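You operate a simulated robot arm through the tools that you are given. There is no shell and no other tool. Be economical: measure what you need, move in short steps, check, and stop when the job is done.

You are at the controls of a simulated robot arm. One attempt, no reset.

JOB
Clear the chosen lanes, dump lanes 5 and 7 into the tray and send it on.
Fine: choose them by their buttons, press dump once, then next once; spill nothing.

It is judged by the outcome, as a careful person would: the job done as asked, and still so three seconds after it is handed in. It fails if anything else is knocked over, pushed out of place, dropped, spilled or broken.

ROBOT AND FRAMES
A 7-joint arm with a two-finger parallel gripper on a trunk, on a base that drives. Base frame: it is fixed to the floor where the robot stands at the start and does not move with it; the origin is under the middle of the robot, x ahead of it, y to its left, z up. Lengths are in m, angles in degrees, forces in N, time in s.
With the tool pointing down near the work surface it reaches from about 0.24 to 0.72 m from the robot's upright axis, wherever it stands. Its first joint turns from -115.0 to 115.0 degrees. Places, roughly: lane five button [0.1, 1.2, 0.9]; lane seven button [0.2, 1, 0.9]; medium tray [0.25, 1.25, 0.75]; medium tray (19x16x7 cm) [0.6, -0.8, 0.8]; weigher check key [0.6, 0.3, 1.1]; weigher clear key [0.6, 0.3, 1.1]; weigher down key [0.5, 0.4, 1.2]; weigher drain key [0.6, 0.3, 1.2]; weigher dump key [0.5, 0.4, 1.1]; weigher feed key [0.4, 0.5, 1.1]; weigher next key [0.5, 0.4, 1.1]; weigher reset key [0.6, 0.3, 1.2]; weigher screen [0.6, 0.4, 1.3]; weigher stop button [0.5, 0.4, 1]; weigher up key [0.5, 0.4, 1.2]; weigher zero key [0.5, 0.3, 1.1]. Payload 3.91 kg.
The TCP is the grasp point between the finger pads, 0.03 m short of the fingertips. In the tool frame z runs along the fingers and y along their closing line. Largest opening 0.11 m; finger width 0.02, thickness 0.01; the body of the gripper, 0.048 by 0.112 m, starts 0.055 m behind the TCP.
Orientation is told as [roll, pitch, yaw] about the base's x, y, z axes, in that order, counted from this pose: with the fingers straight down and closing along the base's y, the tool's x points along the base's -x, its y along +y and its z along -z.

CONTROLS
- The arm moves only by the tool apply_moves. Its arguments are lists of equal length, an entry for each row: "linear": the shift along the tool's x, y, z in m, a list of three; "rotation": the turn, a rotation vector about the tool's x, y, z in degrees, a list of three; "jaw": the finger opening in m, from 0 to 0.11. In form: {"linear": [[tx, ty, tz], ...], "rotation": [[ax, ay, az], ...], "jaw": [jaw, ...]}. A call has 1 to 20 rows; each row is the pose to reach, as a shift and turn from the pose commanded when the call began, along the tool's axes at that moment. A row lasts 0.2 s, in which the tool goes at most 0.05 m and 8.6 degrees; a call with a longer step from one row to the next is refused whole, and so is a gripper value outside its range. Where a pose cannot be reached the arm comes as near as it can. A force on the tool above 40 N (or 10 N above the force at the start of the call, whichever is more), or a blocked arm, ends the call early, and 0.2 s more pass. Each finger travels about 0.108 m/s and halts on what it meets, pressing with about 34 N; the grip force reading is that of the motor and also rises with nothing between the fingers. The clock runs only during rows and for 0.2 s after the last one: add rows that repeat a pose to give the fingers time. The reply holds the time, the measured pose of the TCP, the force on the tool along the base axes, the opening and the grip force, in the units named above and with some noise, with the torque about the TCP (base axes, N m) and any sound that the robot's microphone picked up.
- Cameras (640 x 400 px; columns grow to the right, rows downward): "scene" is now at [0.0012, 0.202, 1.7073]; the picture's right is [0.62, -0.78, 0.00], its down [-0.59, -0.47, -0.66] and it looks along [0.52, 0.41, -0.75] (base axes); focal length 278 px, centre (320, 200). "wrist" rides on the gripper at [0.072, 0.017, -0.103] in the tool frame; the picture's right is [-0.23, 0.97, 0.00], its down [-0.76, -0.18, -0.62] and it looks along [-0.61, -0.14, 0.78] (tool axes); focal length 222 px, centre (320, 200).
- get_image(camera): a new picture of that camera. It takes no simulated time.
- move_column(by): slides the trunk up (or, below 0, down) by that many m; the arm and the scene camera ride with it, the base frame stays. It gives what a move gives, with no picture.
- steer(legs): drives the robot by 1 to 6 legs, each [ahead, turn to the left] in m and degrees, along the robot's own axes; the way and the turn of a leg run together, so that a leg with both is an arc; at most 1.5 m and 180 degrees a leg. The arm and the cameras ride along, it lands a little off, and it stops where it bumps. It gives what a move gives.
- head_to(pan, tilt): turns the head with the scene camera to pan (to the left, within 155 degrees either way) and tilt (down, from -29 to 69), counted from straight ahead of the robot. It gives what a move gives.
- locate(camera, pixels): for up to 12 pixels [column, row] of the newest picture of that camera ("zoom" is the newest enlarged one), the place [x, y, z] in the base frame of the surface seen there, good to about 0.002 m. It takes no simulated time.
- enlarge(camera, box): a new picture of the part [left, top, right, bottom] of that camera's present view, enlarged. It takes no simulated time.
- finish_job(): hands the job in; it is judged then, once.

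Go step by step. Measure first, check grasps and placings, and put right what went wrong. The budget is 80 turns and 60 pictures, counting those below and the enlarged ones. Unless the task says otherwise, let go and move clear before handing in, and close with one line.

The tools are called after "Request:" by a JSON object that holds its "op" and its "data". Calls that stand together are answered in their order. apply_moves: Moves the arm, as the interface text tells. Its arguments: {"type":"object","properties":{"linear":{"type":"array"},"rotation":{"type":"array"},"jaw":{"type":"array"}},"required":["linear","rotation","jaw"]} The other tools are called the same way: move_column (by) slides the trunk up or down; steer (legs) drives the base; head_to (pan, tilt) turns the head that bears the scene camera; get_image (camera) takes a picture; locate (camera, pixels) gives the place of the surface under pixels of a picture; enlarge (camera, box) takes an enlarged picture of a part of a camera's view; finish_job () hands the job in.

At the start:

```text
t: 0.0
tcp_pos: [0.4101, 0.2309, 1.3035]
tool_rot: [0.0, -0.1, -0.1]
ft_force: [-0.7, 0.0, 0.1]
moment: [0.02, 0.0, -0.06]
opening: 0.1101
finger_force: 0.1
trunk travel left (down, up): [-0.825, 0.165]
robot x, y, heading: [0.0003, 0.0006, 0.1]
head pan, tilt: [38.4, 48.8]
```

scene: 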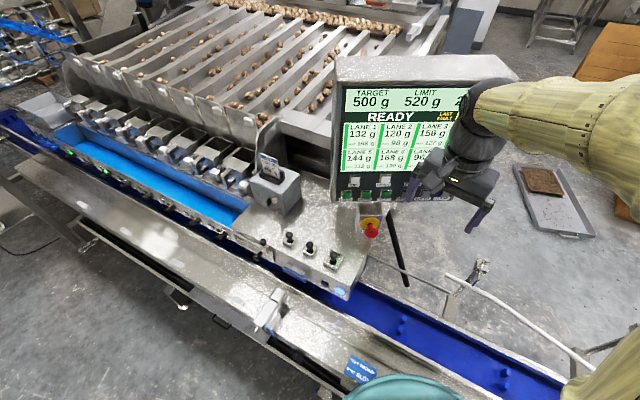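
wrist: 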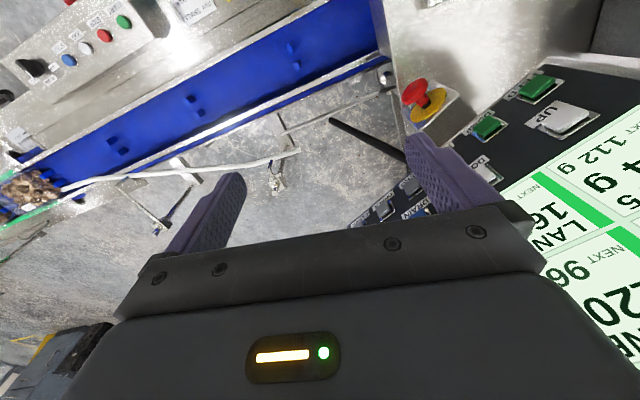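

The scene shows a multi-lane weigher with a screen at about (400,130) and a key row below it at about (370,190). I'll take closer looks at the screen and at the lane buttons.

Request:
{"op": "enlarge", "data": {"camera": "scene", "box": [320, 50, 480, 250]}}

Request:
{"op": "enlarge", "data": {"camera": "scene", "box": [20, 80, 360, 310]}}

```text
2.00 times, centred on (400, 150) of scene
```

zoom: 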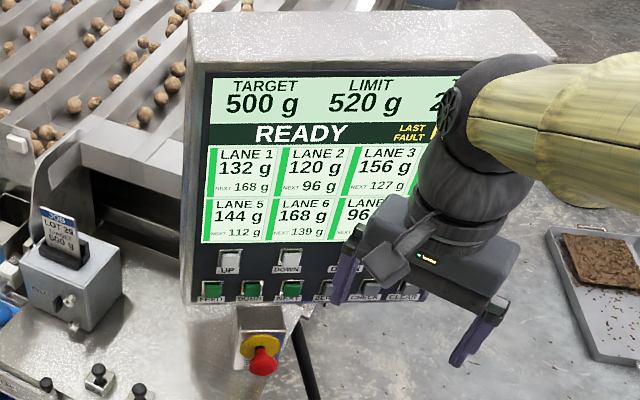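

```text
1.74 times, centred on (190, 195) of scene
```

zoom: 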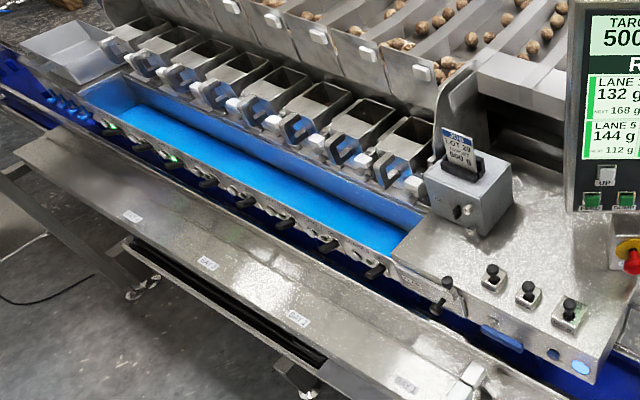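

The screen is half hidden by the arm, and there are green lights at some lanes on the rail, at about (109,127) and (172,158) in the zoom. I'll turn the head toward the rail and look closer.

Request:
{"op": "head_to", "data": {"pan": 80, "tilt": 40}}

Request:
{"op": "get_image", "data": {"camera": "scene"}}

```text
t: 1.1
tcp_pos: [0.4089, 0.231, 1.3051]
tool_rot: [0.0, 0.0, 0.0]
ft_force: [0.2, -0.3, 0.0]
moment: [0.03, -0.02, 0.0]
opening: 0.1098
finger_force: 0.0
trunk travel left (down, up): [-0.825, 0.165]
robot x, y, heading: [0.0006, 0.0002, 0.2]
head pan, tilt: [80.0, 40.0]
```

```text
55 pictures are left
```

scene: 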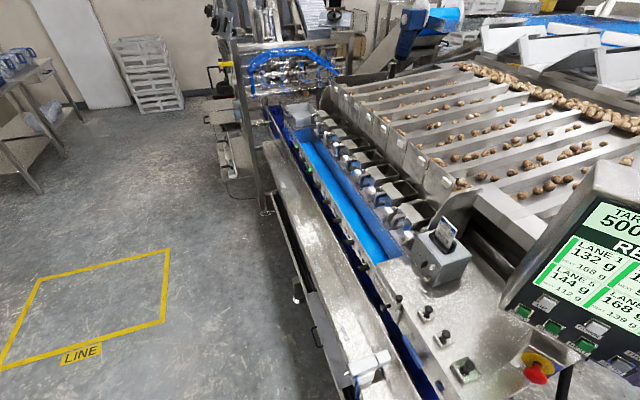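

Request:
{"op": "enlarge", "data": {"camera": "scene", "box": [260, 90, 420, 190]}}

Request:
{"op": "enlarge", "data": {"camera": "scene", "box": [300, 170, 500, 300]}}

Request:
{"op": "locate", "data": {"camera": "scene", "pixels": [[398, 297], [427, 312], [445, 338], [466, 368], [549, 370], [546, 303], [597, 327], [523, 312], [553, 327], [584, 345], [340, 290], [280, 200]]}}

```text
4.00 times, centred on (340, 140) of scene
```

zoom: 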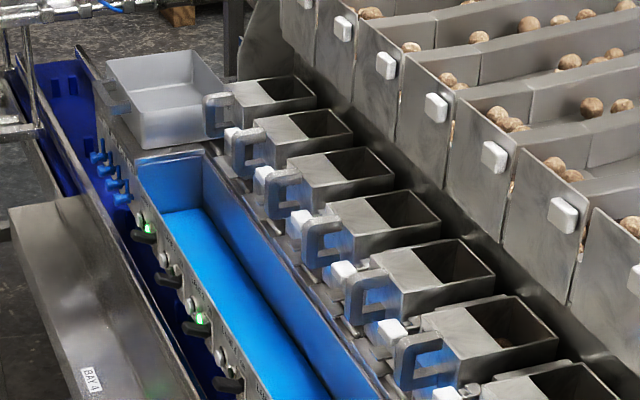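

```text
3.08 times, centred on (400, 235) of scene
```

zoom: 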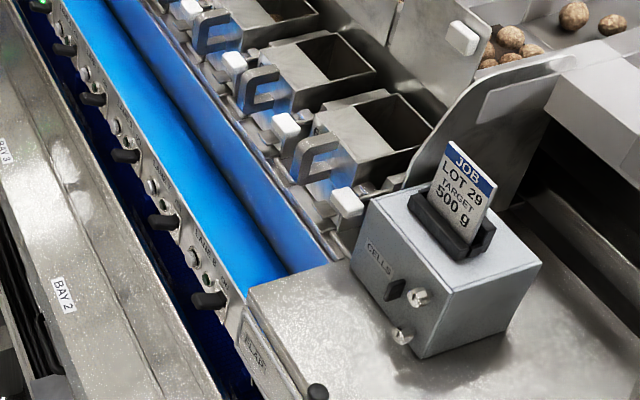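

```text
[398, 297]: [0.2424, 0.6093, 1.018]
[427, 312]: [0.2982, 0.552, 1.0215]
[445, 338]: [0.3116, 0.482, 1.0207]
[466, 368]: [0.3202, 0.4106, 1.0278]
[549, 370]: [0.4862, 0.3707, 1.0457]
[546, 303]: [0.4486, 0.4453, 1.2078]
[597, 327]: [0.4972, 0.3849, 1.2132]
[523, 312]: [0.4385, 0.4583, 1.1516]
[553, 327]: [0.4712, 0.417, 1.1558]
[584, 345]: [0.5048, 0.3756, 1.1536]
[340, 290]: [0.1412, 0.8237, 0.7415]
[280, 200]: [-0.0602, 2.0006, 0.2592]
```

The front rail carries, per lane, a silver round button, a lamp and a black lever. I'll measure points on the rail and the table edge.

Request:
{"op": "locate", "data": {"camera": "zoom", "pixels": [[193, 259], [208, 300], [152, 187], [165, 222], [115, 126], [125, 156], [83, 73], [95, 98], [265, 345], [60, 290], [20, 360], [5, 150]]}}

Request:
{"op": "locate", "data": {"camera": "scene", "pixels": [[352, 380], [300, 240], [270, 165], [390, 360], [300, 330], [220, 330]]}}

```text
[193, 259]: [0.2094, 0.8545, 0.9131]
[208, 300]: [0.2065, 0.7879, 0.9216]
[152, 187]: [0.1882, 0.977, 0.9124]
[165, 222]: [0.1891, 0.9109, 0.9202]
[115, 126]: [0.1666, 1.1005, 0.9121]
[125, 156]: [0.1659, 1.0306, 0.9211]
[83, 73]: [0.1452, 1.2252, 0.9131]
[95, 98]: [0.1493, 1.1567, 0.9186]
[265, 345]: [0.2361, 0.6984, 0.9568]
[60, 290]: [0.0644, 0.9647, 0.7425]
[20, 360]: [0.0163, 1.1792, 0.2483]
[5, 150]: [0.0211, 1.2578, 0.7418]
```

```text
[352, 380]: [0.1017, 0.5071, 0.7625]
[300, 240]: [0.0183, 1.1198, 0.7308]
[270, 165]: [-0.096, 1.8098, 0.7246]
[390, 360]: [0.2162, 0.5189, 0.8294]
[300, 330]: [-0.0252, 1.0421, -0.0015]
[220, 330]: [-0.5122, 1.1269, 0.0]
```

The rail runs along about (-0.17, 0.985), with button pitch 0.125 m. Next I'll pull the arm back from the screen and close the fingers, then look at the screen and keys squarely.

Request:
{"op": "apply_moves", "data": {"linear": [[0.03, -0.03, 0], [0.06, -0.06, 0], [0.08, -0.1, 0], [0.1, -0.14, 0], [0.1, -0.18, 0], [0.1, -0.22, 0]], "rotation": [[0, 0, 0], [0, 0, 0], [0, 0, 0], [0, 0, 0], [0, 0, 0], [0, 0, 0]], "jaw": [0.08, 0.06, 0.04, 0.02, 0, 0]}}

Request:
{"op": "head_to", "data": {"pan": 32, "tilt": 40}}

Request:
{"op": "get_image", "data": {"camera": "scene"}}

Request:
{"op": "enlarge", "data": {"camera": "scene", "box": [280, 60, 440, 230]}}

```text
t: 2.5
tcp_pos: [0.309, 0.0112, 1.3037]
tool_rot: [0.1, 0.0, 0.2]
ft_force: [-0.2, -0.7, -0.4]
moment: [-0.01, 0.01, 0.01]
opening: 0.0003
finger_force: 34.3
trunk travel left (down, up): [-0.825, 0.165]
robot x, y, heading: [-0.0021, 0.0032, 0.1]
head pan, tilt: [80.0, 40.0]
```

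```text
t: 3.6
tcp_pos: [0.31, 0.0119, 1.3027]
tool_rot: [0.0, -0.1, 0.1]
ft_force: [0.6, -0.4, 0.8]
moment: [0.01, -0.01, -0.02]
opening: 0.0002
finger_force: 33.6
trunk travel left (down, up): [-0.825, 0.165]
robot x, y, heading: [0.0005, -0.001, 0.0]
head pan, tilt: [32.0, 40.0]
```

```text
52 pictures are left
```

scene: 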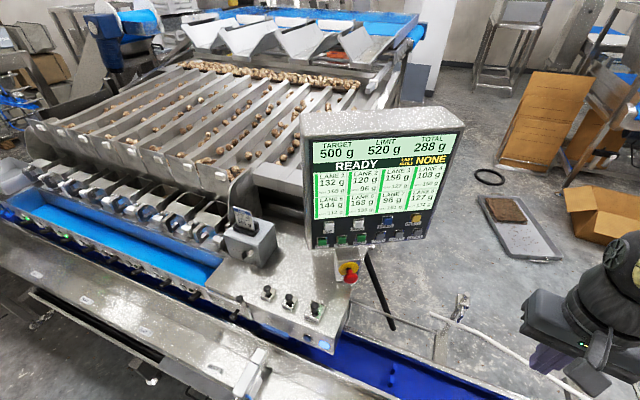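

```text
2.35 times, centred on (360, 145) of scene
```

zoom: 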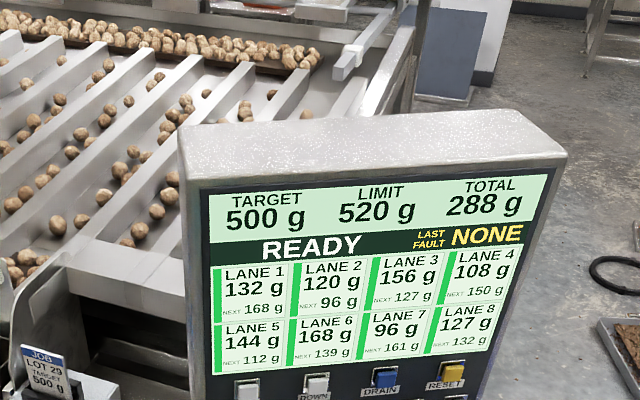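

The screen reads READY with TOTAL 288 g, so lanes 1 and 3 (132+156) are chosen now and match the two lit lamps. Next I'll zoom on the keys.

Request:
{"op": "enlarge", "data": {"camera": "scene", "box": [305, 205, 433, 285]}}

```text
5.00 times, centred on (369, 245) of scene
```

zoom: 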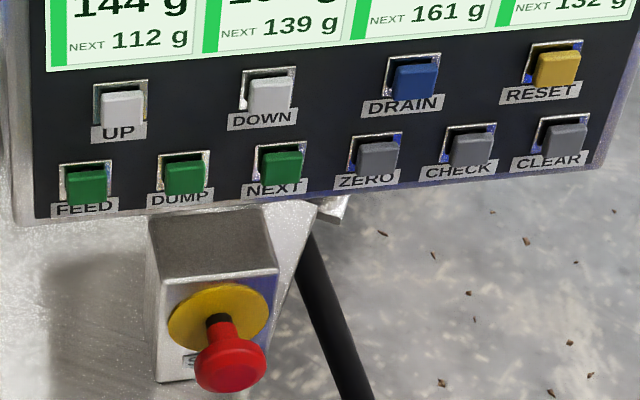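

Request:
{"op": "locate", "data": {"camera": "zoom", "pixels": [[87, 188], [184, 180], [281, 168], [378, 158], [472, 150], [564, 140], [122, 110], [270, 98], [45, 110], [620, 70], [50, 60], [600, 20]]}}

Request:
{"op": "locate", "data": {"camera": "scene", "pixels": [[316, 150], [318, 210], [432, 195], [452, 140], [303, 120], [440, 240]]}}

```text
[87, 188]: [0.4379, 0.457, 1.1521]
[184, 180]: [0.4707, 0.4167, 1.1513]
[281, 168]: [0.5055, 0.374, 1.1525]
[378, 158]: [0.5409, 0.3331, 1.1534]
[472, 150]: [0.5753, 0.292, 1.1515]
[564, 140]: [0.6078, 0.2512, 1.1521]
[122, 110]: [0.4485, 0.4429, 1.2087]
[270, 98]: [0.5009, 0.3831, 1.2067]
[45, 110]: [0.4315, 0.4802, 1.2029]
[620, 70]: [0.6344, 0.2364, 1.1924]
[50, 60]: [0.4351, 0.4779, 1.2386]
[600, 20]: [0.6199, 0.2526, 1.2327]
```

```text
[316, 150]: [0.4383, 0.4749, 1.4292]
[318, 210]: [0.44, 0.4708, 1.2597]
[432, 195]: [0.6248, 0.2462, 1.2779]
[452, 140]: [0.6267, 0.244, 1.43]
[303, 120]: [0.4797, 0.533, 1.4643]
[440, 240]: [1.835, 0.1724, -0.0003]
```

Keys are mapped: CLEAR (0.608,0.251,1.152), DUMP (0.471,0.417,1.151) and NEXT (0.506,0.374,1.152). The panel is vertical with inward normal (0.77,0.64,0). I'll turn the tool horizontal and stop about 5 cm short of CLEAR.

Request:
{"op": "apply_moves", "data": {"linear": [[-0.0197, 0.0157, 0.0126], [-0.0393, 0.0313, 0.0252], [-0.059, 0.047, 0.0377], [-0.0787, 0.0627, 0.0503], [-0.0983, 0.0783, 0.0629], [-0.118, 0.094, 0.0755], [-0.1377, 0.1097, 0.0881], [-0.1573, 0.1253, 0.1006], [-0.177, 0.141, 0.1132], [-0.1967, 0.1567, 0.1258], [-0.2163, 0.1723, 0.1384], [-0.236, 0.188, 0.151], [-0.236, 0.188, 0.151]], "rotation": [[-2.58, -7.17, -2.58], [-5.17, -14.35, -5.17], [-7.75, -21.52, -7.75], [-10.33, -28.69, -10.33], [-12.91, -35.87, -12.91], [-15.5, -43.04, -15.5], [-18.08, -50.21, -18.08], [-20.66, -57.39, -20.66], [-23.24, -64.56, -23.24], [-25.83, -71.73, -25.83], [-28.41, -78.91, -28.41], [-30.99, -86.08, -30.99], [-30.99, -86.08, -30.99]], "jaw": [0, 0, 0, 0, 0, 0, 0, 0, 0, 0, 0, 0, 0]}}

Request:
{"op": "get_image", "data": {"camera": "scene"}}

Request:
{"op": "get_image", "data": {"camera": "wrist"}}

```text
t: 6.4
tcp_pos: [0.5487, 0.1987, 1.1536]
tool_rot: [-146.8, -89.9, -173.6]
ft_force: [-0.6, -0.4, 0.6]
moment: [0.03, 0.01, -0.02]
opening: 0.0002
finger_force: 33.4
out of reach, approached as far as the arm can: row 5, 6, 7, 8, 9
trunk travel left (down, up): [-0.825, 0.165]
robot x, y, heading: [0.0011, 0.0013, -0.0]
head pan, tilt: [32.0, 40.0]
```

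```text
49 pictures are left
```

scene: 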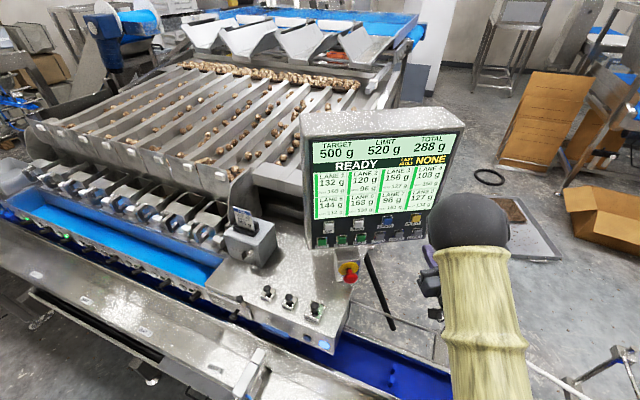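

```text
48 pictures are left
```

wrist: 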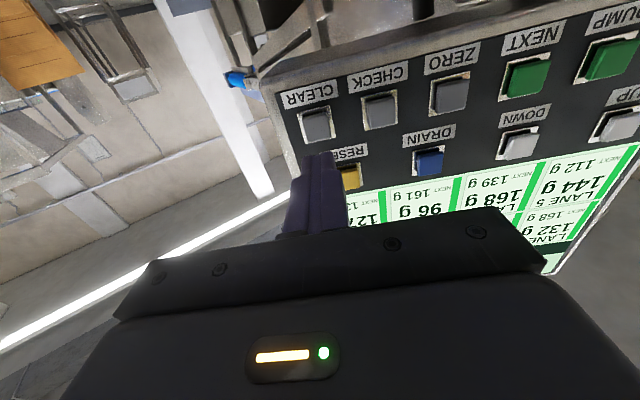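

The tool is horizontal, and the wrist view shows CLEAR at (316,125) above the finger. I'll measure it again from this view.

Request:
{"op": "locate", "data": {"camera": "wrist", "pixels": [[316, 125], [380, 111], [448, 96], [525, 78], [610, 60], [303, 127], [329, 123], [350, 178], [340, 105]]}}

```text
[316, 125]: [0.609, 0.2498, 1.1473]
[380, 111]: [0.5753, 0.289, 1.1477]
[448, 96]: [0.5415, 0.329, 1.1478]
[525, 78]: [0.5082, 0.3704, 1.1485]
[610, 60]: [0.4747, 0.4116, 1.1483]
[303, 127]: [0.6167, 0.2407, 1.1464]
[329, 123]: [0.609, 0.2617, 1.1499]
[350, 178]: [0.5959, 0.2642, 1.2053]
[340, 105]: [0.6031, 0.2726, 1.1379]
```

CLEAR's centre is about (0.608,0.251,1.150), with the tip about 49 mm short of it. I'll approach and press gently, then back off.

Request:
{"op": "apply_moves", "data": {"linear": [[0.003, 0.002, 0.02], [0.003, 0.002, 0.04], [0.003, 0.002, 0.046], [0.003, 0.002, 0.049], [0.003, 0.002, 0.051], [0.003, 0.002, 0.053], [0.003, 0.002, 0.055]], "rotation": [[0, 0, 0], [0, 0, 0], [0, 0, 0], [0, 0, 0], [0, 0, 0], [0, 0, 0], [0, 0, 0]], "jaw": [0, 0, 0, 0, 0, 0, 0]}}

Request:
{"op": "enlarge", "data": {"camera": "scene", "box": [300, 100, 460, 260]}}

```text
t: 8.0
tcp_pos: [0.5866, 0.2363, 1.1498]
tool_rot: [12.7, -89.9, 26.9]
ft_force: [-6.5, -2.3, -2.6]
moment: [-0.04, 0.02, 0.09]
opening: 0.0001
finger_force: 34.0
trunk travel left (down, up): [-0.825, 0.165]
robot x, y, heading: [-0.0002, -0.0013, -0.1]
head pan, tilt: [32.0, 40.0]
heard: click
```

```text
2.50 times, centred on (380, 180) of scene
```

zoom: 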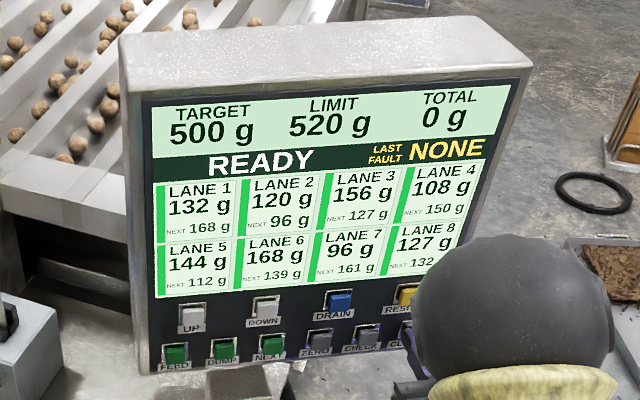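

The click was heard, TOTAL now reads 0 g, and contact force was about 7 N. I'll back off, then look around the base before driving.

Request:
{"op": "apply_moves", "data": {"linear": [[0, 0, -0.03], [0, 0, -0.07], [0, 0, -0.11], [0, 0, -0.15]], "rotation": [[0, 0, 0], [0, 0, 0], [0, 0, 0], [0, 0, 0]], "jaw": [0, 0, 0, 0]}}

Request:
{"op": "head_to", "data": {"pan": 75, "tilt": 69}}

Request:
{"op": "get_image", "data": {"camera": "scene"}}

Request:
{"op": "head_to", "data": {"pan": -10, "tilt": 60}}

Request:
{"op": "get_image", "data": {"camera": "scene"}}

```text
t: 9.0
tcp_pos: [0.4856, 0.1461, 1.15]
tool_rot: [117.4, -89.9, -77.7]
ft_force: [0.0, -0.5, 0.5]
moment: [0.03, -0.01, 0.01]
opening: 0.0
finger_force: 33.6
out of reach, approached as far as the arm can: row 4
trunk travel left (down, up): [-0.825, 0.165]
robot x, y, heading: [-0.0008, 0.003, -0.0]
head pan, tilt: [32.0, 40.0]
```

```text
t: 10.1
tcp_pos: [0.486, 0.1476, 1.1496]
tool_rot: [167.8, -90.0, -128.0]
ft_force: [-0.9, 0.5, 0.9]
moment: [0.0, -0.01, 0.04]
opening: 0.0001
finger_force: 34.4
trunk travel left (down, up): [-0.825, 0.165]
robot x, y, heading: [-0.0018, -0.0026, -0.1]
head pan, tilt: [75.0, 68.8]
```

```text
46 pictures are left
```

scene: 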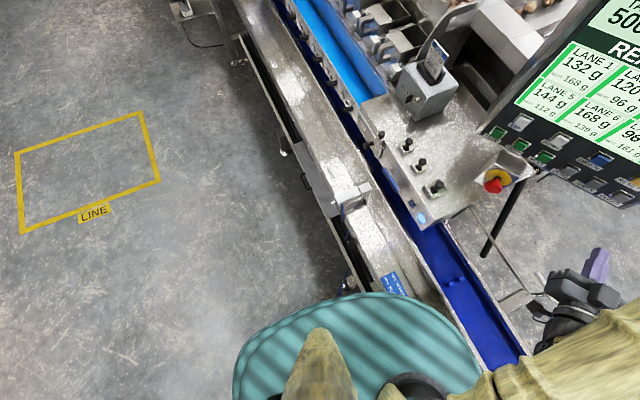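

```text
t: 11.7
tcp_pos: [0.4853, 0.1471, 1.1495]
tool_rot: [-127.1, -90.0, 166.7]
ft_force: [-0.5, 0.5, 0.9]
moment: [-0.01, 0.01, 0.01]
opening: 0.0
finger_force: 34.0
trunk travel left (down, up): [-0.825, 0.165]
robot x, y, heading: [0.0007, -0.0039, 0.1]
head pan, tilt: [-10.0, 60.0]
```

```text
45 pictures are left
```

scene: 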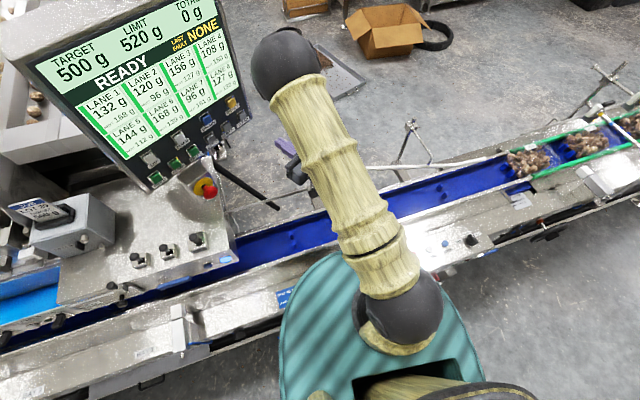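

The teal base sits close to the belt table. I'll measure the base's outline and the table edge.

Request:
{"op": "locate", "data": {"camera": "scene", "pixels": [[310, 290], [335, 258], [290, 340], [440, 275], [505, 380], [270, 330], [480, 280], [250, 310], [215, 350], [560, 232], [600, 205], [530, 165]]}}

```text
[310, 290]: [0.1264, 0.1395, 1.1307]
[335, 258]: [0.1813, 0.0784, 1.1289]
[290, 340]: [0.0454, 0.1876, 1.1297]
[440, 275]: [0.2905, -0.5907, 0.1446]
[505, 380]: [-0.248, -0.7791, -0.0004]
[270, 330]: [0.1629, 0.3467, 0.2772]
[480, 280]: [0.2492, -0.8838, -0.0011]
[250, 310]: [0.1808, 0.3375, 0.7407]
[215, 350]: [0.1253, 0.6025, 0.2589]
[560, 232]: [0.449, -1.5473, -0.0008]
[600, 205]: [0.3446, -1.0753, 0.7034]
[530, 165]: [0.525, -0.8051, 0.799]
```

The teal part is the shoulder at z≈1.13, and the table front is about 0.2 m ahead of the base. I'll check behind and to the left before reversing.

Request:
{"op": "head_to", "data": {"pan": 140, "tilt": 45}}

Request:
{"op": "get_image", "data": {"camera": "scene"}}

```text
t: 14.1
tcp_pos: [0.4842, 0.1471, 1.1496]
tool_rot: [-119.7, -90.0, 159.3]
ft_force: [0.4, -0.4, 0.4]
moment: [-0.01, 0.0, -0.01]
opening: 0.0
finger_force: 33.9
trunk travel left (down, up): [-0.825, 0.165]
robot x, y, heading: [-0.0019, -0.0009, -0.1]
head pan, tilt: [140.0, 45.0]
```

```text
44 pictures are left
```

scene: 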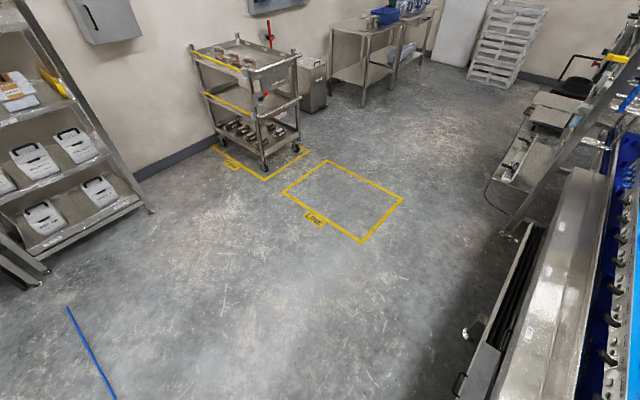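

The floor behind and to the left is clear. I'll back off, reverse along the machine and turn to face the lane buttons, with the head looking at the rail.

Request:
{"op": "steer", "data": {"legs": [[-0.2, 0], [0, -77.3], [-1.022, 0], [0, 87.1]]}}

Request:
{"op": "head_to", "data": {"pan": 5, "tilt": 45}}

Request:
{"op": "get_image", "data": {"camera": "scene"}}

Request:
{"op": "get_image", "data": {"camera": "wrist"}}

```text
t: 27.5
tcp_pos: [0.0679, 1.1959, 1.1498]
tool_rot: [-122.3, -90.0, 167.0]
ft_force: [-0.1, -0.7, 0.4]
moment: [-0.01, 0.0, -0.03]
opening: 0.0001
finger_force: 33.7
trunk travel left (down, up): [-0.825, 0.165]
robot x, y, heading: [-0.4042, 1.0077, 5.2]
head pan, tilt: [140.0, 45.0]
```

```text
t: 29.7
tcp_pos: [0.0665, 1.1973, 1.1498]
tool_rot: [-116.9, -90.0, 161.6]
ft_force: [0.1, 0.3, -0.3]
moment: [0.02, -0.03, 0.01]
opening: 0.0
finger_force: 33.8
trunk travel left (down, up): [-0.825, 0.165]
robot x, y, heading: [-0.4039, 1.0032, 5.3]
head pan, tilt: [5.0, 45.0]
```

```text
43 pictures are left
```

scene: 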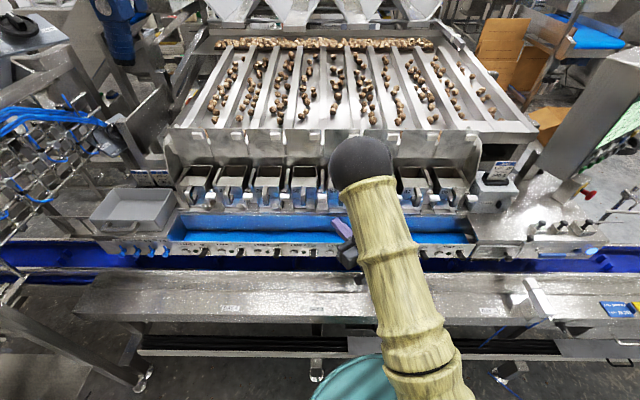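

```text
42 pictures are left
```

wrist: 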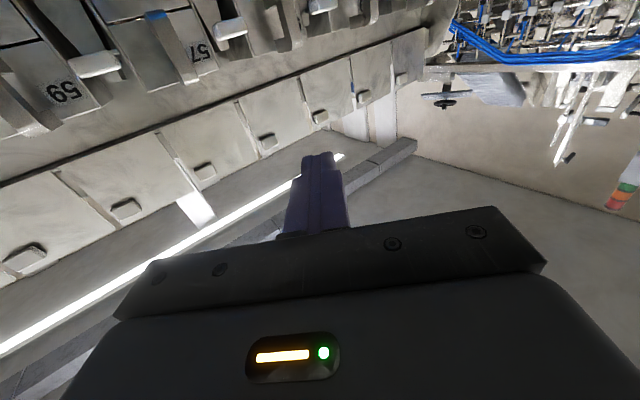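

The robot stands in front of the rail at heading 5.2°. I'll zoom on the lane panel, left and right of the arm.

Request:
{"op": "enlarge", "data": {"camera": "scene", "box": [100, 170, 300, 295]}}

Request:
{"op": "enlarge", "data": {"camera": "scene", "box": [280, 205, 480, 330]}}

```text
3.20 times, centred on (200, 232) of scene
```

zoom: 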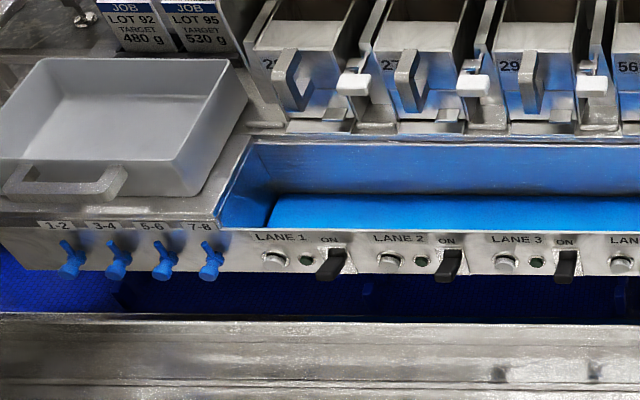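

```text
3.20 times, centred on (380, 268) of scene
```

zoom: 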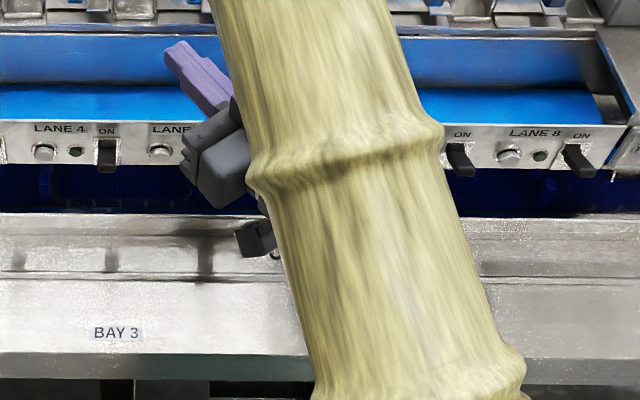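

Each lane has a button, lamp and ON switch from left to right, and the lamps are now off. I'll measure the lane 4, 5 and 8 buttons here.

Request:
{"op": "locate", "data": {"camera": "zoom", "pixels": [[45, 152], [160, 152], [509, 157], [30, 130], [600, 140], [107, 160], [20, 160], [600, 160], [40, 205], [40, 360], [460, 160]]}}

```text
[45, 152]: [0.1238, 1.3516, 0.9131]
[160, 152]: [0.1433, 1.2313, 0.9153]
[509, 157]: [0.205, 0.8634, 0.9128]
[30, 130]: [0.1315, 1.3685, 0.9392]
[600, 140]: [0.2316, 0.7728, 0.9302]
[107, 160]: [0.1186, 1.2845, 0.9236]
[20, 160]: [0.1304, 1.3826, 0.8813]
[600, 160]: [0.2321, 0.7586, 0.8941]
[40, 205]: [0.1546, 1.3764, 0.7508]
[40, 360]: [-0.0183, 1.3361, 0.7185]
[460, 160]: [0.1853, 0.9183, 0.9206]
```

Buttons are lane 5 ≈ (0.143,1.231,0.914) and lane 7 ≈ (0.184,0.986,0.913), with inward normal yaw 9.4°. I'll back off about 9 cm for arm room and lower the trunk 0.236 m, which leaves the arm over clear air.

Request:
{"op": "steer", "data": {"legs": [[-0.09, 4.2]]}}

Request:
{"op": "apply_moves", "data": {"linear": [[0, 0, 0], [0, 0, 0], [0, 0, 0], [0, 0, 0], [0, 0, 0]], "rotation": [[8, 0, 0], [16, 0, 0], [24, 0, 0], [32, 0, 0], [40, 0, 0]], "jaw": [0, 0, 0, 0, 0]}}

```text
t: 30.8
tcp_pos: [-0.0357, 1.218, 1.1503]
tool_rot: [75.0, -89.9, -26.4]
ft_force: [-0.1, -0.9, 0.3]
moment: [-0.01, -0.01, 0.01]
opening: 0.0
finger_force: 34.0
trunk travel left (down, up): [-0.825, 0.165]
robot x, y, heading: [-0.4949, 0.9958, 8.9]
head pan, tilt: [5.0, 45.0]
```

```text
t: 32.0
tcp_pos: [0.0378, 1.0338, 1.1701]
tool_rot: [51.7, -88.8, -37.7]
ft_force: [1.3, -0.3, 0.7]
moment: [0.0, 0.02, 0.03]
opening: 0.0001
finger_force: 34.5
out of reach, approached as far as the arm can: row 1, 2, 3, 4, 5
trunk travel left (down, up): [-0.825, 0.165]
robot x, y, heading: [-0.4932, 0.9964, 9.2]
head pan, tilt: [5.0, 45.0]
```

The turn left the TCP short of its command, at (0.038,1.034,1.170). A small forward step will show where the commanded pose stands.

Request:
{"op": "apply_moves", "data": {"linear": [[0, 0, 0.02], [0, 0, 0.04], [0, 0, 0.04]], "rotation": [[0, 0, 0], [0, 0, 0], [0, 0, 0]], "jaw": [0, 0, 0]}}

```text
t: 32.8
tcp_pos: [0.0727, 1.0399, 1.1724]
tool_rot: [50.4, -88.6, -35.9]
ft_force: [0.4, -1.0, 0.0]
moment: [0.01, 0.0, 0.0]
opening: 0.0
finger_force: 33.7
trunk travel left (down, up): [-0.825, 0.165]
robot x, y, heading: [-0.4928, 0.9956, 9.2]
head pan, tilt: [5.0, 45.0]
```

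The commanded pose follows the reached one, so this is fine. I'll move to the lane 7 column with yaw 9.4° and the tool level, still high.

Request:
{"op": "apply_moves", "data": {"linear": [[0.01, -0.036, 0.002], [0.021, -0.072, 0.004], [0.021, -0.072, 0.004]], "rotation": [[2.5, -0.7, 0], [5, -1.4, 0], [5, -1.4, 0]], "jaw": [0, 0, 0]}}

Request:
{"op": "move_column", "data": {"by": -0.236}}

Request:
{"op": "get_image", "data": {"camera": "wrist"}}

Request:
{"op": "get_image", "data": {"camera": "scene"}}

```text
t: 33.6
tcp_pos: [0.0934, 0.9756, 1.1483]
tool_rot: [123.1, -88.9, -113.8]
ft_force: [0.3, 0.6, -0.5]
moment: [0.01, 0.02, 0.0]
opening: 0.0
finger_force: 33.9
trunk travel left (down, up): [-0.825, 0.165]
robot x, y, heading: [-0.4934, 0.9992, 8.9]
head pan, tilt: [5.0, 45.0]
```

```text
t: 36.0
tcp_pos: [0.0922, 0.976, 0.9112]
tool_rot: [120.9, -88.9, -111.7]
ft_force: [-0.2, -0.2, 0.1]
moment: [-0.03, 0.0, -0.02]
opening: 0.0
finger_force: 33.7
trunk travel left (down, up): [-0.589, 0.401]
robot x, y, heading: [-0.4961, 0.9979, 9.3]
head pan, tilt: [5.0, 45.0]
```

```text
39 pictures are left
```

wrist: 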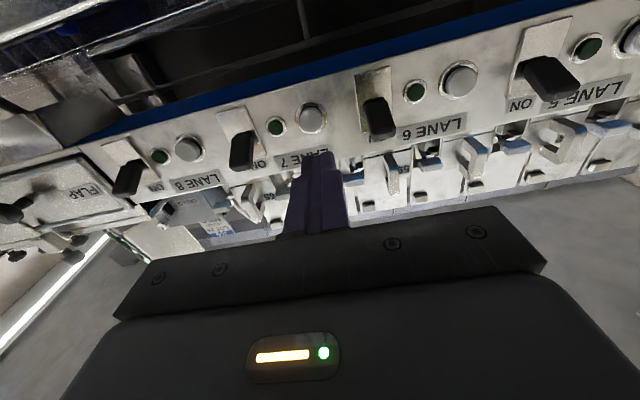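

```text
38 pictures are left
```

scene: 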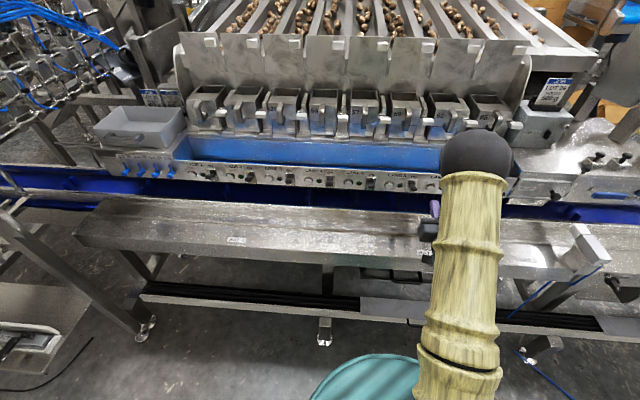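

The wrist view (upside down) shows the LANE 7 button at (312,117), right by its label. I'll measure it and the edges.

Request:
{"op": "locate", "data": {"camera": "wrist", "pixels": [[312, 117], [303, 118], [321, 115], [312, 108], [460, 79], [187, 149], [378, 118], [245, 150]]}}

```text
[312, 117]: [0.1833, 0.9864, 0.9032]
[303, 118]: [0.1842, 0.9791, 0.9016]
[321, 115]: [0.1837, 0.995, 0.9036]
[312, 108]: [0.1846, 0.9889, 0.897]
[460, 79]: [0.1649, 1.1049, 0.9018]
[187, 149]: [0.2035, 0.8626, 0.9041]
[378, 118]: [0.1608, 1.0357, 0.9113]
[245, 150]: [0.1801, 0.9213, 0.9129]
```

LANE 7 button is at (0.184,0.987), z≈0.907, and the tip is about 62 mm short and 4 mm left of it. I'll press with small steps.

Request:
{"op": "apply_moves", "data": {"linear": [[0.002, -0.004, 0.025], [0.002, -0.004, 0.05], [0.002, -0.004, 0.058], [0.002, -0.004, 0.061], [0.002, -0.004, 0.063], [0.002, -0.004, 0.065], [0.002, -0.004, 0.067]], "rotation": [[0, 0, 0], [0, 0, 0], [0, 0, 0], [0, 0, 0], [0, 0, 0], [0, 0, 0], [0, 0, 0]], "jaw": [0, 0, 0, 0, 0, 0, 0]}}

Request:
{"op": "get_image", "data": {"camera": "wrist"}}

```text
t: 37.6
tcp_pos: [0.1589, 0.9812, 0.9107]
tool_rot: [119.7, -88.9, -110.3]
ft_force: [-6.8, -0.1, 0.4]
moment: [-0.06, 0.04, 0.05]
opening: 0.0002
finger_force: 34.1
trunk travel left (down, up): [-0.589, 0.401]
robot x, y, heading: [-0.4949, 0.9983, 9.5]
head pan, tilt: [5.0, 45.0]
heard: click
```

```text
37 pictures are left
```

wrist: 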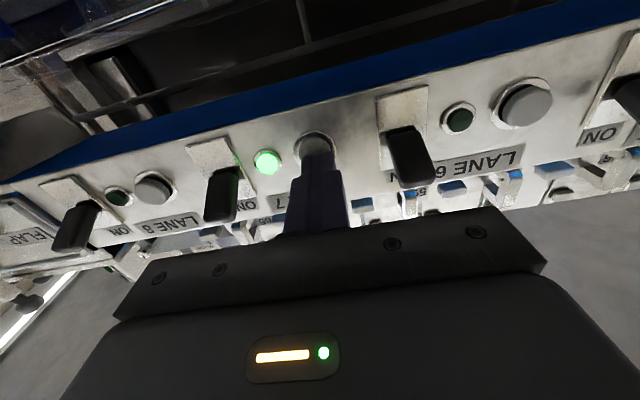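

The lane 7 lamp is lit at (267,161), with a click heard. I'll back off, shift two pitches (0.247 m) to the left and check at lane 5.

Request:
{"op": "apply_moves", "data": {"linear": [[0, 0, -0.035], [0, 0, -0.067], [0, 0.045, -0.067], [0, 0.09, -0.067], [0, 0.135, -0.067], [0, 0.18, -0.067], [0, 0.22, -0.067], [0, 0.247, -0.067], [0, 0.247, -0.067]], "rotation": [[0, 0, 0], [0, 0, 0], [0, 0, 0], [0, 0, 0], [0, 0, 0], [0, 0, 0], [0, 0, 0], [0, 0, 0], [0, 0, 0]], "jaw": [0, 0, 0, 0, 0, 0, 0, 0, 0]}}

Request:
{"op": "get_image", "data": {"camera": "wrist"}}

```text
t: 39.6
tcp_pos: [0.063, 1.0077, 0.9377]
tool_rot: [104.2, -88.8, -93.3]
ft_force: [-0.1, -0.4, -0.3]
moment: [-0.03, 0.0, -0.02]
opening: 0.0
finger_force: 33.9
out of reach, approached as far as the arm can: row 3, 4, 5, 6, 7, 8, 9
trunk travel left (down, up): [-0.589, 0.401]
robot x, y, heading: [-0.4931, 0.9982, 9.0]
head pan, tilt: [5.0, 45.0]
```

```text
36 pictures are left
```

wrist: 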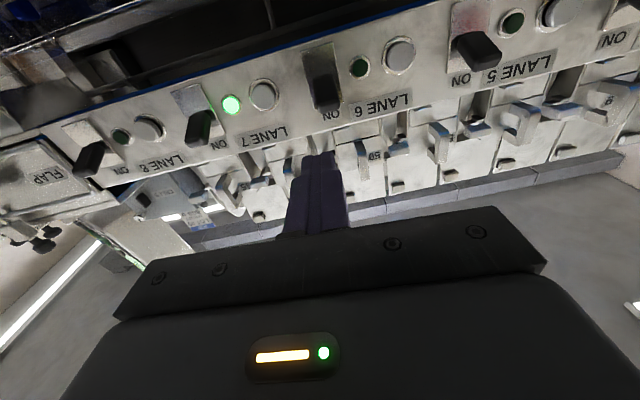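

Lane 7 remains lit, but the arm cannot slide that far left. I'll shift the base 0.247 m along the rail instead by turning right, reversing and turning back; the arm stays inside r≈0.59 and clear of the levers.

Request:
{"op": "steer", "data": {"legs": [[-0.03, 0], [0, -90], [-0.247, 0], [0, 90]]}}

Request:
{"op": "get_image", "data": {"camera": "wrist"}}

```text
t: 49.6
tcp_pos: [-0.0116, 1.2771, 0.9366]
tool_rot: [103.7, -88.9, -89.7]
ft_force: [0.4, -0.7, -0.1]
moment: [-0.02, 0.01, 0.05]
opening: 0.0004
finger_force: 34.0
trunk travel left (down, up): [-0.589, 0.401]
robot x, y, heading: [-0.5677, 1.238, 12.5]
head pan, tilt: [5.0, 45.0]
```

```text
35 pictures are left
```

wrist: 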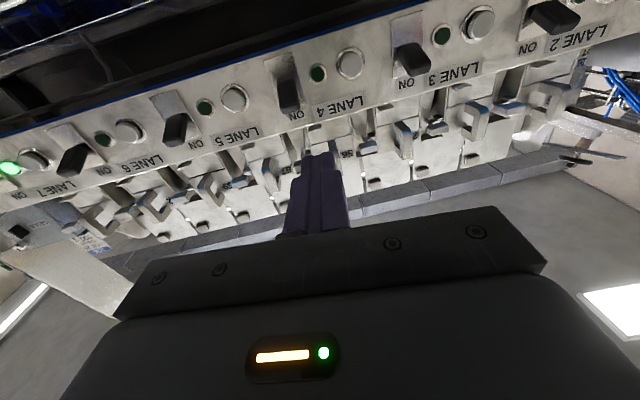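

The lane 5 button appears at (234,98). I'll align with it at yaw 9.4°, about 6 cm short.

Request:
{"op": "apply_moves", "data": {"linear": [[0.009, -0.025, 0.016], [0.018, -0.05, 0.033], [0.026, -0.074, 0.049], [0.026, -0.074, 0.049]], "rotation": [[1.5, -0.4, 0], [3, -0.8, 0], [4.6, -1.1, 0], [4.6, -1.1, 0]], "jaw": [0, 0, 0, 0]}}

Request:
{"op": "get_image", "data": {"camera": "wrist"}}

```text
t: 50.6
tcp_pos: [0.0542, 1.2181, 0.9098]
tool_rot: [135.2, -88.2, -125.8]
ft_force: [-0.6, -0.1, 0.5]
moment: [0.0, -0.02, -0.01]
opening: 0.0
finger_force: 34.4
trunk travel left (down, up): [-0.589, 0.401]
robot x, y, heading: [-0.5655, 1.2378, 12.3]
head pan, tilt: [5.0, 45.0]
```

```text
34 pictures are left
```

wrist: 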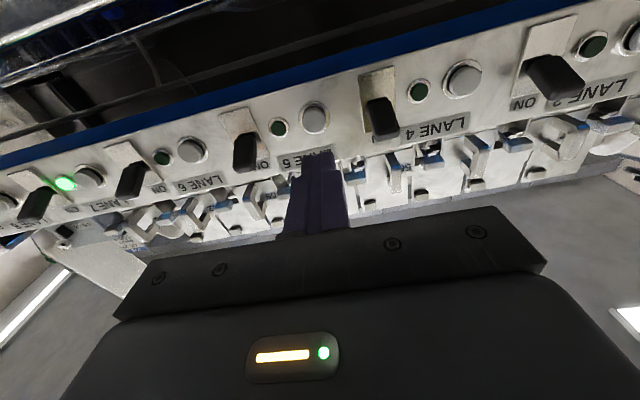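

The picture matches the lane 7 geometry, with the lane 5 button at (314,117). I'll measure once more.

Request:
{"op": "locate", "data": {"camera": "wrist", "pixels": [[314, 117], [305, 118], [323, 116], [463, 80], [190, 150]]}}

```text
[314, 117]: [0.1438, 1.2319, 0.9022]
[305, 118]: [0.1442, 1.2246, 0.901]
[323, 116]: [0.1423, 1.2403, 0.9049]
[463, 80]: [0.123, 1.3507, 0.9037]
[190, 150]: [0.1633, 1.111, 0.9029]
```

It's aligned within 1 mm laterally, with the tip about 60 mm short. I'll press lane 5.

Request:
{"op": "apply_moves", "data": {"linear": [[0, -0.001, 0.025], [0, -0.001, 0.05], [0, -0.001, 0.056], [0, -0.001, 0.059], [0, -0.001, 0.061], [0, -0.001, 0.063], [0, -0.001, 0.065]], "rotation": [[0, 0, 0], [0, 0, 0], [0, 0, 0], [0, 0, 0], [0, 0, 0], [0, 0, 0], [0, 0, 0]], "jaw": [0, 0, 0, 0, 0, 0, 0]}}

Request:
{"op": "get_image", "data": {"camera": "wrist"}}

```text
t: 52.2
tcp_pos: [0.1173, 1.2273, 0.9123]
tool_rot: [135.0, -88.2, -125.6]
ft_force: [-2.1, -0.6, 0.1]
moment: [-0.04, 0.01, 0.0]
opening: 0.0
finger_force: 33.9
trunk travel left (down, up): [-0.589, 0.401]
robot x, y, heading: [-0.5691, 1.2381, 12.3]
head pan, tilt: [5.0, 45.0]
heard: click
```

```text
33 pictures are left
```

wrist: 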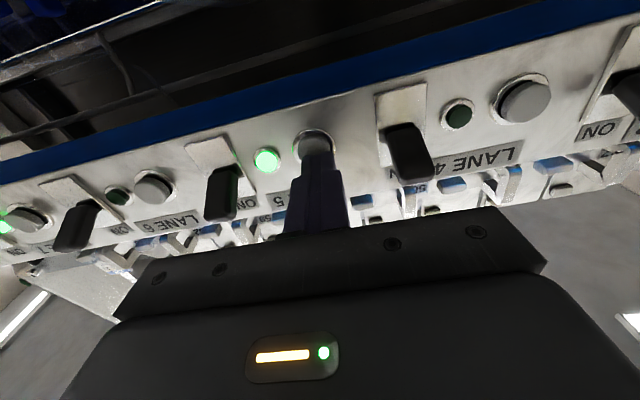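

The lane 5 lamp is lit at (267,161), with a click heard. I'll back off, then inspect the discharge and tray area from the scene camera before dumping.

Request:
{"op": "apply_moves", "data": {"linear": [[0, 0, -0.035], [0, 0, -0.067]], "rotation": [[0, 0, 0], [0, 0, 0]], "jaw": [0, 0]}}

Request:
{"op": "get_image", "data": {"camera": "wrist"}}

Request:
{"op": "head_to", "data": {"pan": -15, "tilt": 35}}

Request:
{"op": "get_image", "data": {"camera": "scene"}}

```text
t: 52.8
tcp_pos: [0.0527, 1.2179, 0.9124]
tool_rot: [136.1, -88.1, -126.8]
ft_force: [-1.0, -0.2, 0.1]
moment: [-0.01, 0.02, -0.01]
opening: 0.0
finger_force: 34.1
trunk travel left (down, up): [-0.589, 0.401]
robot x, y, heading: [-0.5689, 1.2334, 12.3]
head pan, tilt: [5.0, 45.0]
```

```text
32 pictures are left
```

wrist: 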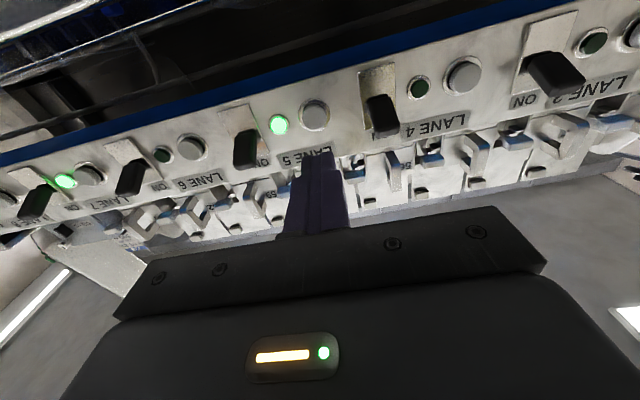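

```text
t: 53.6
tcp_pos: [0.052, 1.2179, 0.9124]
tool_rot: [135.8, -88.3, -126.5]
ft_force: [-0.6, 0.2, 0.2]
moment: [-0.06, -0.01, -0.05]
opening: 0.0
finger_force: 34.7
trunk travel left (down, up): [-0.589, 0.401]
robot x, y, heading: [-0.5693, 1.2344, 12.0]
head pan, tilt: [-15.0, 35.0]
```

```text
31 pictures are left
```

scene: 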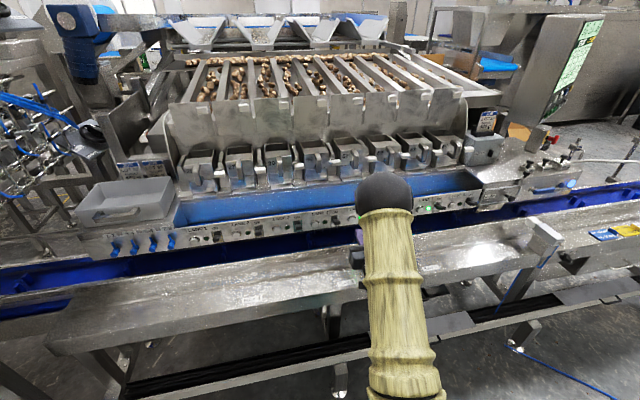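

Both lamps for lanes 5 and 7 are on. I'll zoom on the flap end and the belt under the panel.

Request:
{"op": "enlarge", "data": {"camera": "scene", "box": [410, 120, 610, 245]}}

Request:
{"op": "enlarge", "data": {"camera": "scene", "box": [70, 160, 370, 300]}}

Request:
{"op": "enlarge", "data": {"camera": "wrist", "box": [0, 0, 320, 170]}}

```text
3.20 times, centred on (510, 182) of scene
```

zoom: 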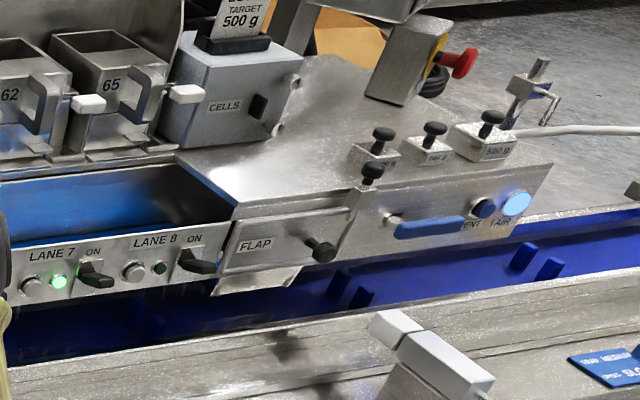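

```text
2.13 times, centred on (220, 230) of scene
```

zoom: 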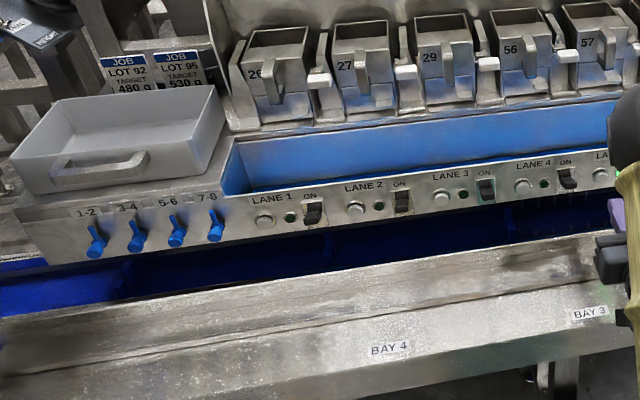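

```text
2.00 times, centred on (160, 85) of wrist
```

zoom: 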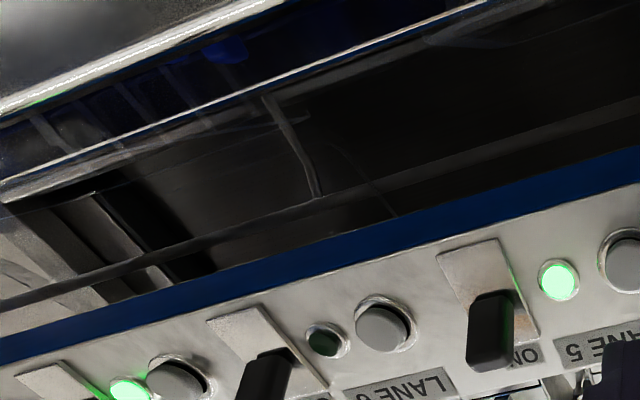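

No tray shows plainly on the belt under lanes 1–4. Before dumping I want to confirm the tray near (0.25,1.25), so I'll tilt the wrist camera down to look under the panel.

Request:
{"op": "locate", "data": {"camera": "zoom", "pixels": [[200, 180], [310, 160], [400, 120], [500, 100], [230, 60], [100, 230], [450, 40], [300, 215]]}}

Request:
{"op": "apply_moves", "data": {"linear": [[0.005, 0, -0.01], [0.02, 0, -0.01], [0.035, 0, -0.01], [0.05, 0, -0.01], [0.055, 0, -0.01]], "rotation": [[0, 8, 0], [0, 16, 0], [0, 24, 0], [0, 32, 0], [0, 38, 0]], "jaw": [0, 0, 0, 0, 0]}}

Request:
{"op": "get_image", "data": {"camera": "wrist"}}

```text
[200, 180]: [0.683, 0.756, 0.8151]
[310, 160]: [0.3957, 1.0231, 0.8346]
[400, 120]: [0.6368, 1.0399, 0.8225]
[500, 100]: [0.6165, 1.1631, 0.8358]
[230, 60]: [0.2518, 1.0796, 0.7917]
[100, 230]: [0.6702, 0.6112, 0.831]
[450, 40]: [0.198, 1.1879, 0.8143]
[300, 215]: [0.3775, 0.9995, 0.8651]
```

```text
t: 54.8
tcp_pos: [0.0422, 1.2177, 0.8557]
tool_rot: [2.1, -53.2, 7.7]
ft_force: [0.2, 0.4, 0.9]
moment: [-0.01, 0.02, -0.01]
opening: 0.0
finger_force: 33.9
trunk travel left (down, up): [-0.589, 0.401]
robot x, y, heading: [-0.5695, 1.2396, 12.2]
head pan, tilt: [-15.0, 35.0]
```

```text
27 pictures are left
```

wrist: 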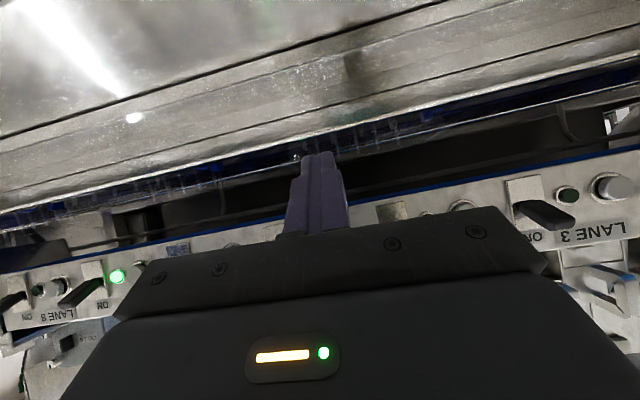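

Request:
{"op": "enlarge", "data": {"camera": "wrist", "box": [0, 60, 320, 260]}}

Request:
{"op": "enlarge", "data": {"camera": "wrist", "box": [320, 40, 640, 240]}}

```text
2.00 times, centred on (160, 160) of wrist
```

zoom: 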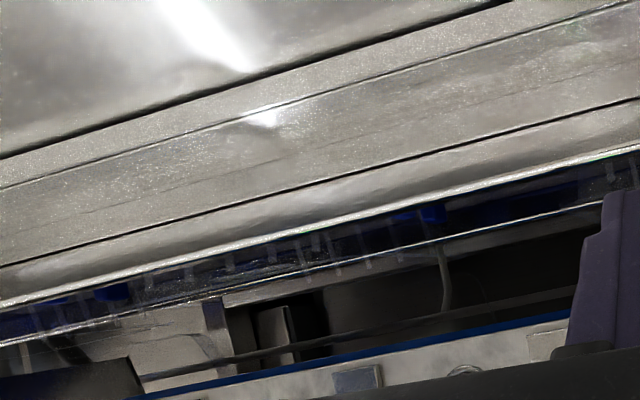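

```text
2.00 times, centred on (480, 140) of wrist
```

zoom: 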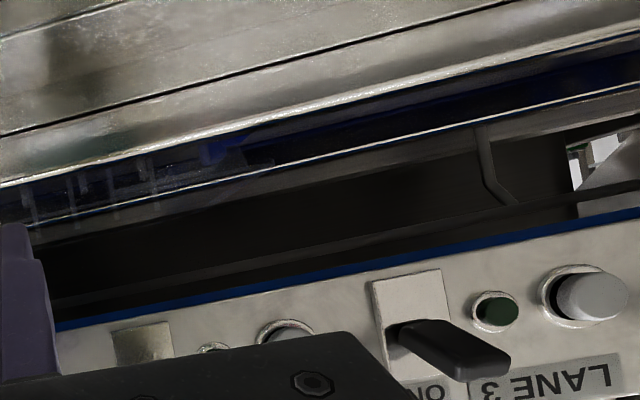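

Faint upright ribs on the belt, zoom 2 (20–270,150–210), look like a clear tray. I'll measure there.

Request:
{"op": "locate", "data": {"camera": "zoom", "pixels": [[60, 190], [110, 180], [160, 170], [220, 180], [270, 190], [30, 215], [300, 145], [400, 125], [240, 150], [500, 105]]}}

Request:
{"op": "enlarge", "data": {"camera": "wrist", "box": [240, 80, 480, 200]}}

```text
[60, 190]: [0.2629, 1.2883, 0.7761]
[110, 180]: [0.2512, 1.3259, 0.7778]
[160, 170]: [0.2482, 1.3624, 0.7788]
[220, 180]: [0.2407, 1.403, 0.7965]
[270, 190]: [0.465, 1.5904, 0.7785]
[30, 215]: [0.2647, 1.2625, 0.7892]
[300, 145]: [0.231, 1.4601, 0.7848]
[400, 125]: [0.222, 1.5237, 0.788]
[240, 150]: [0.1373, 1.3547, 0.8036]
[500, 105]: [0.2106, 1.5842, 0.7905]
```

```text
2.67 times, centred on (360, 140) of wrist
```

zoom: 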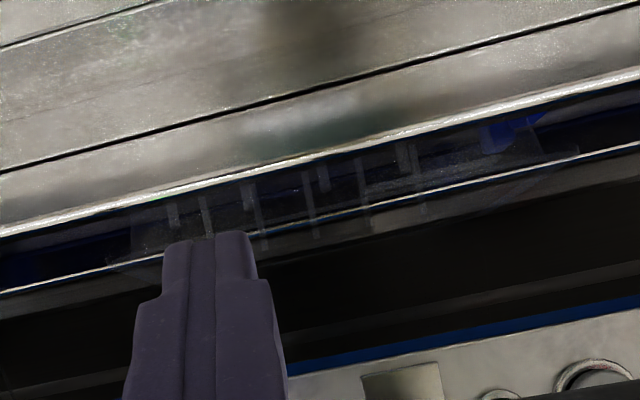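

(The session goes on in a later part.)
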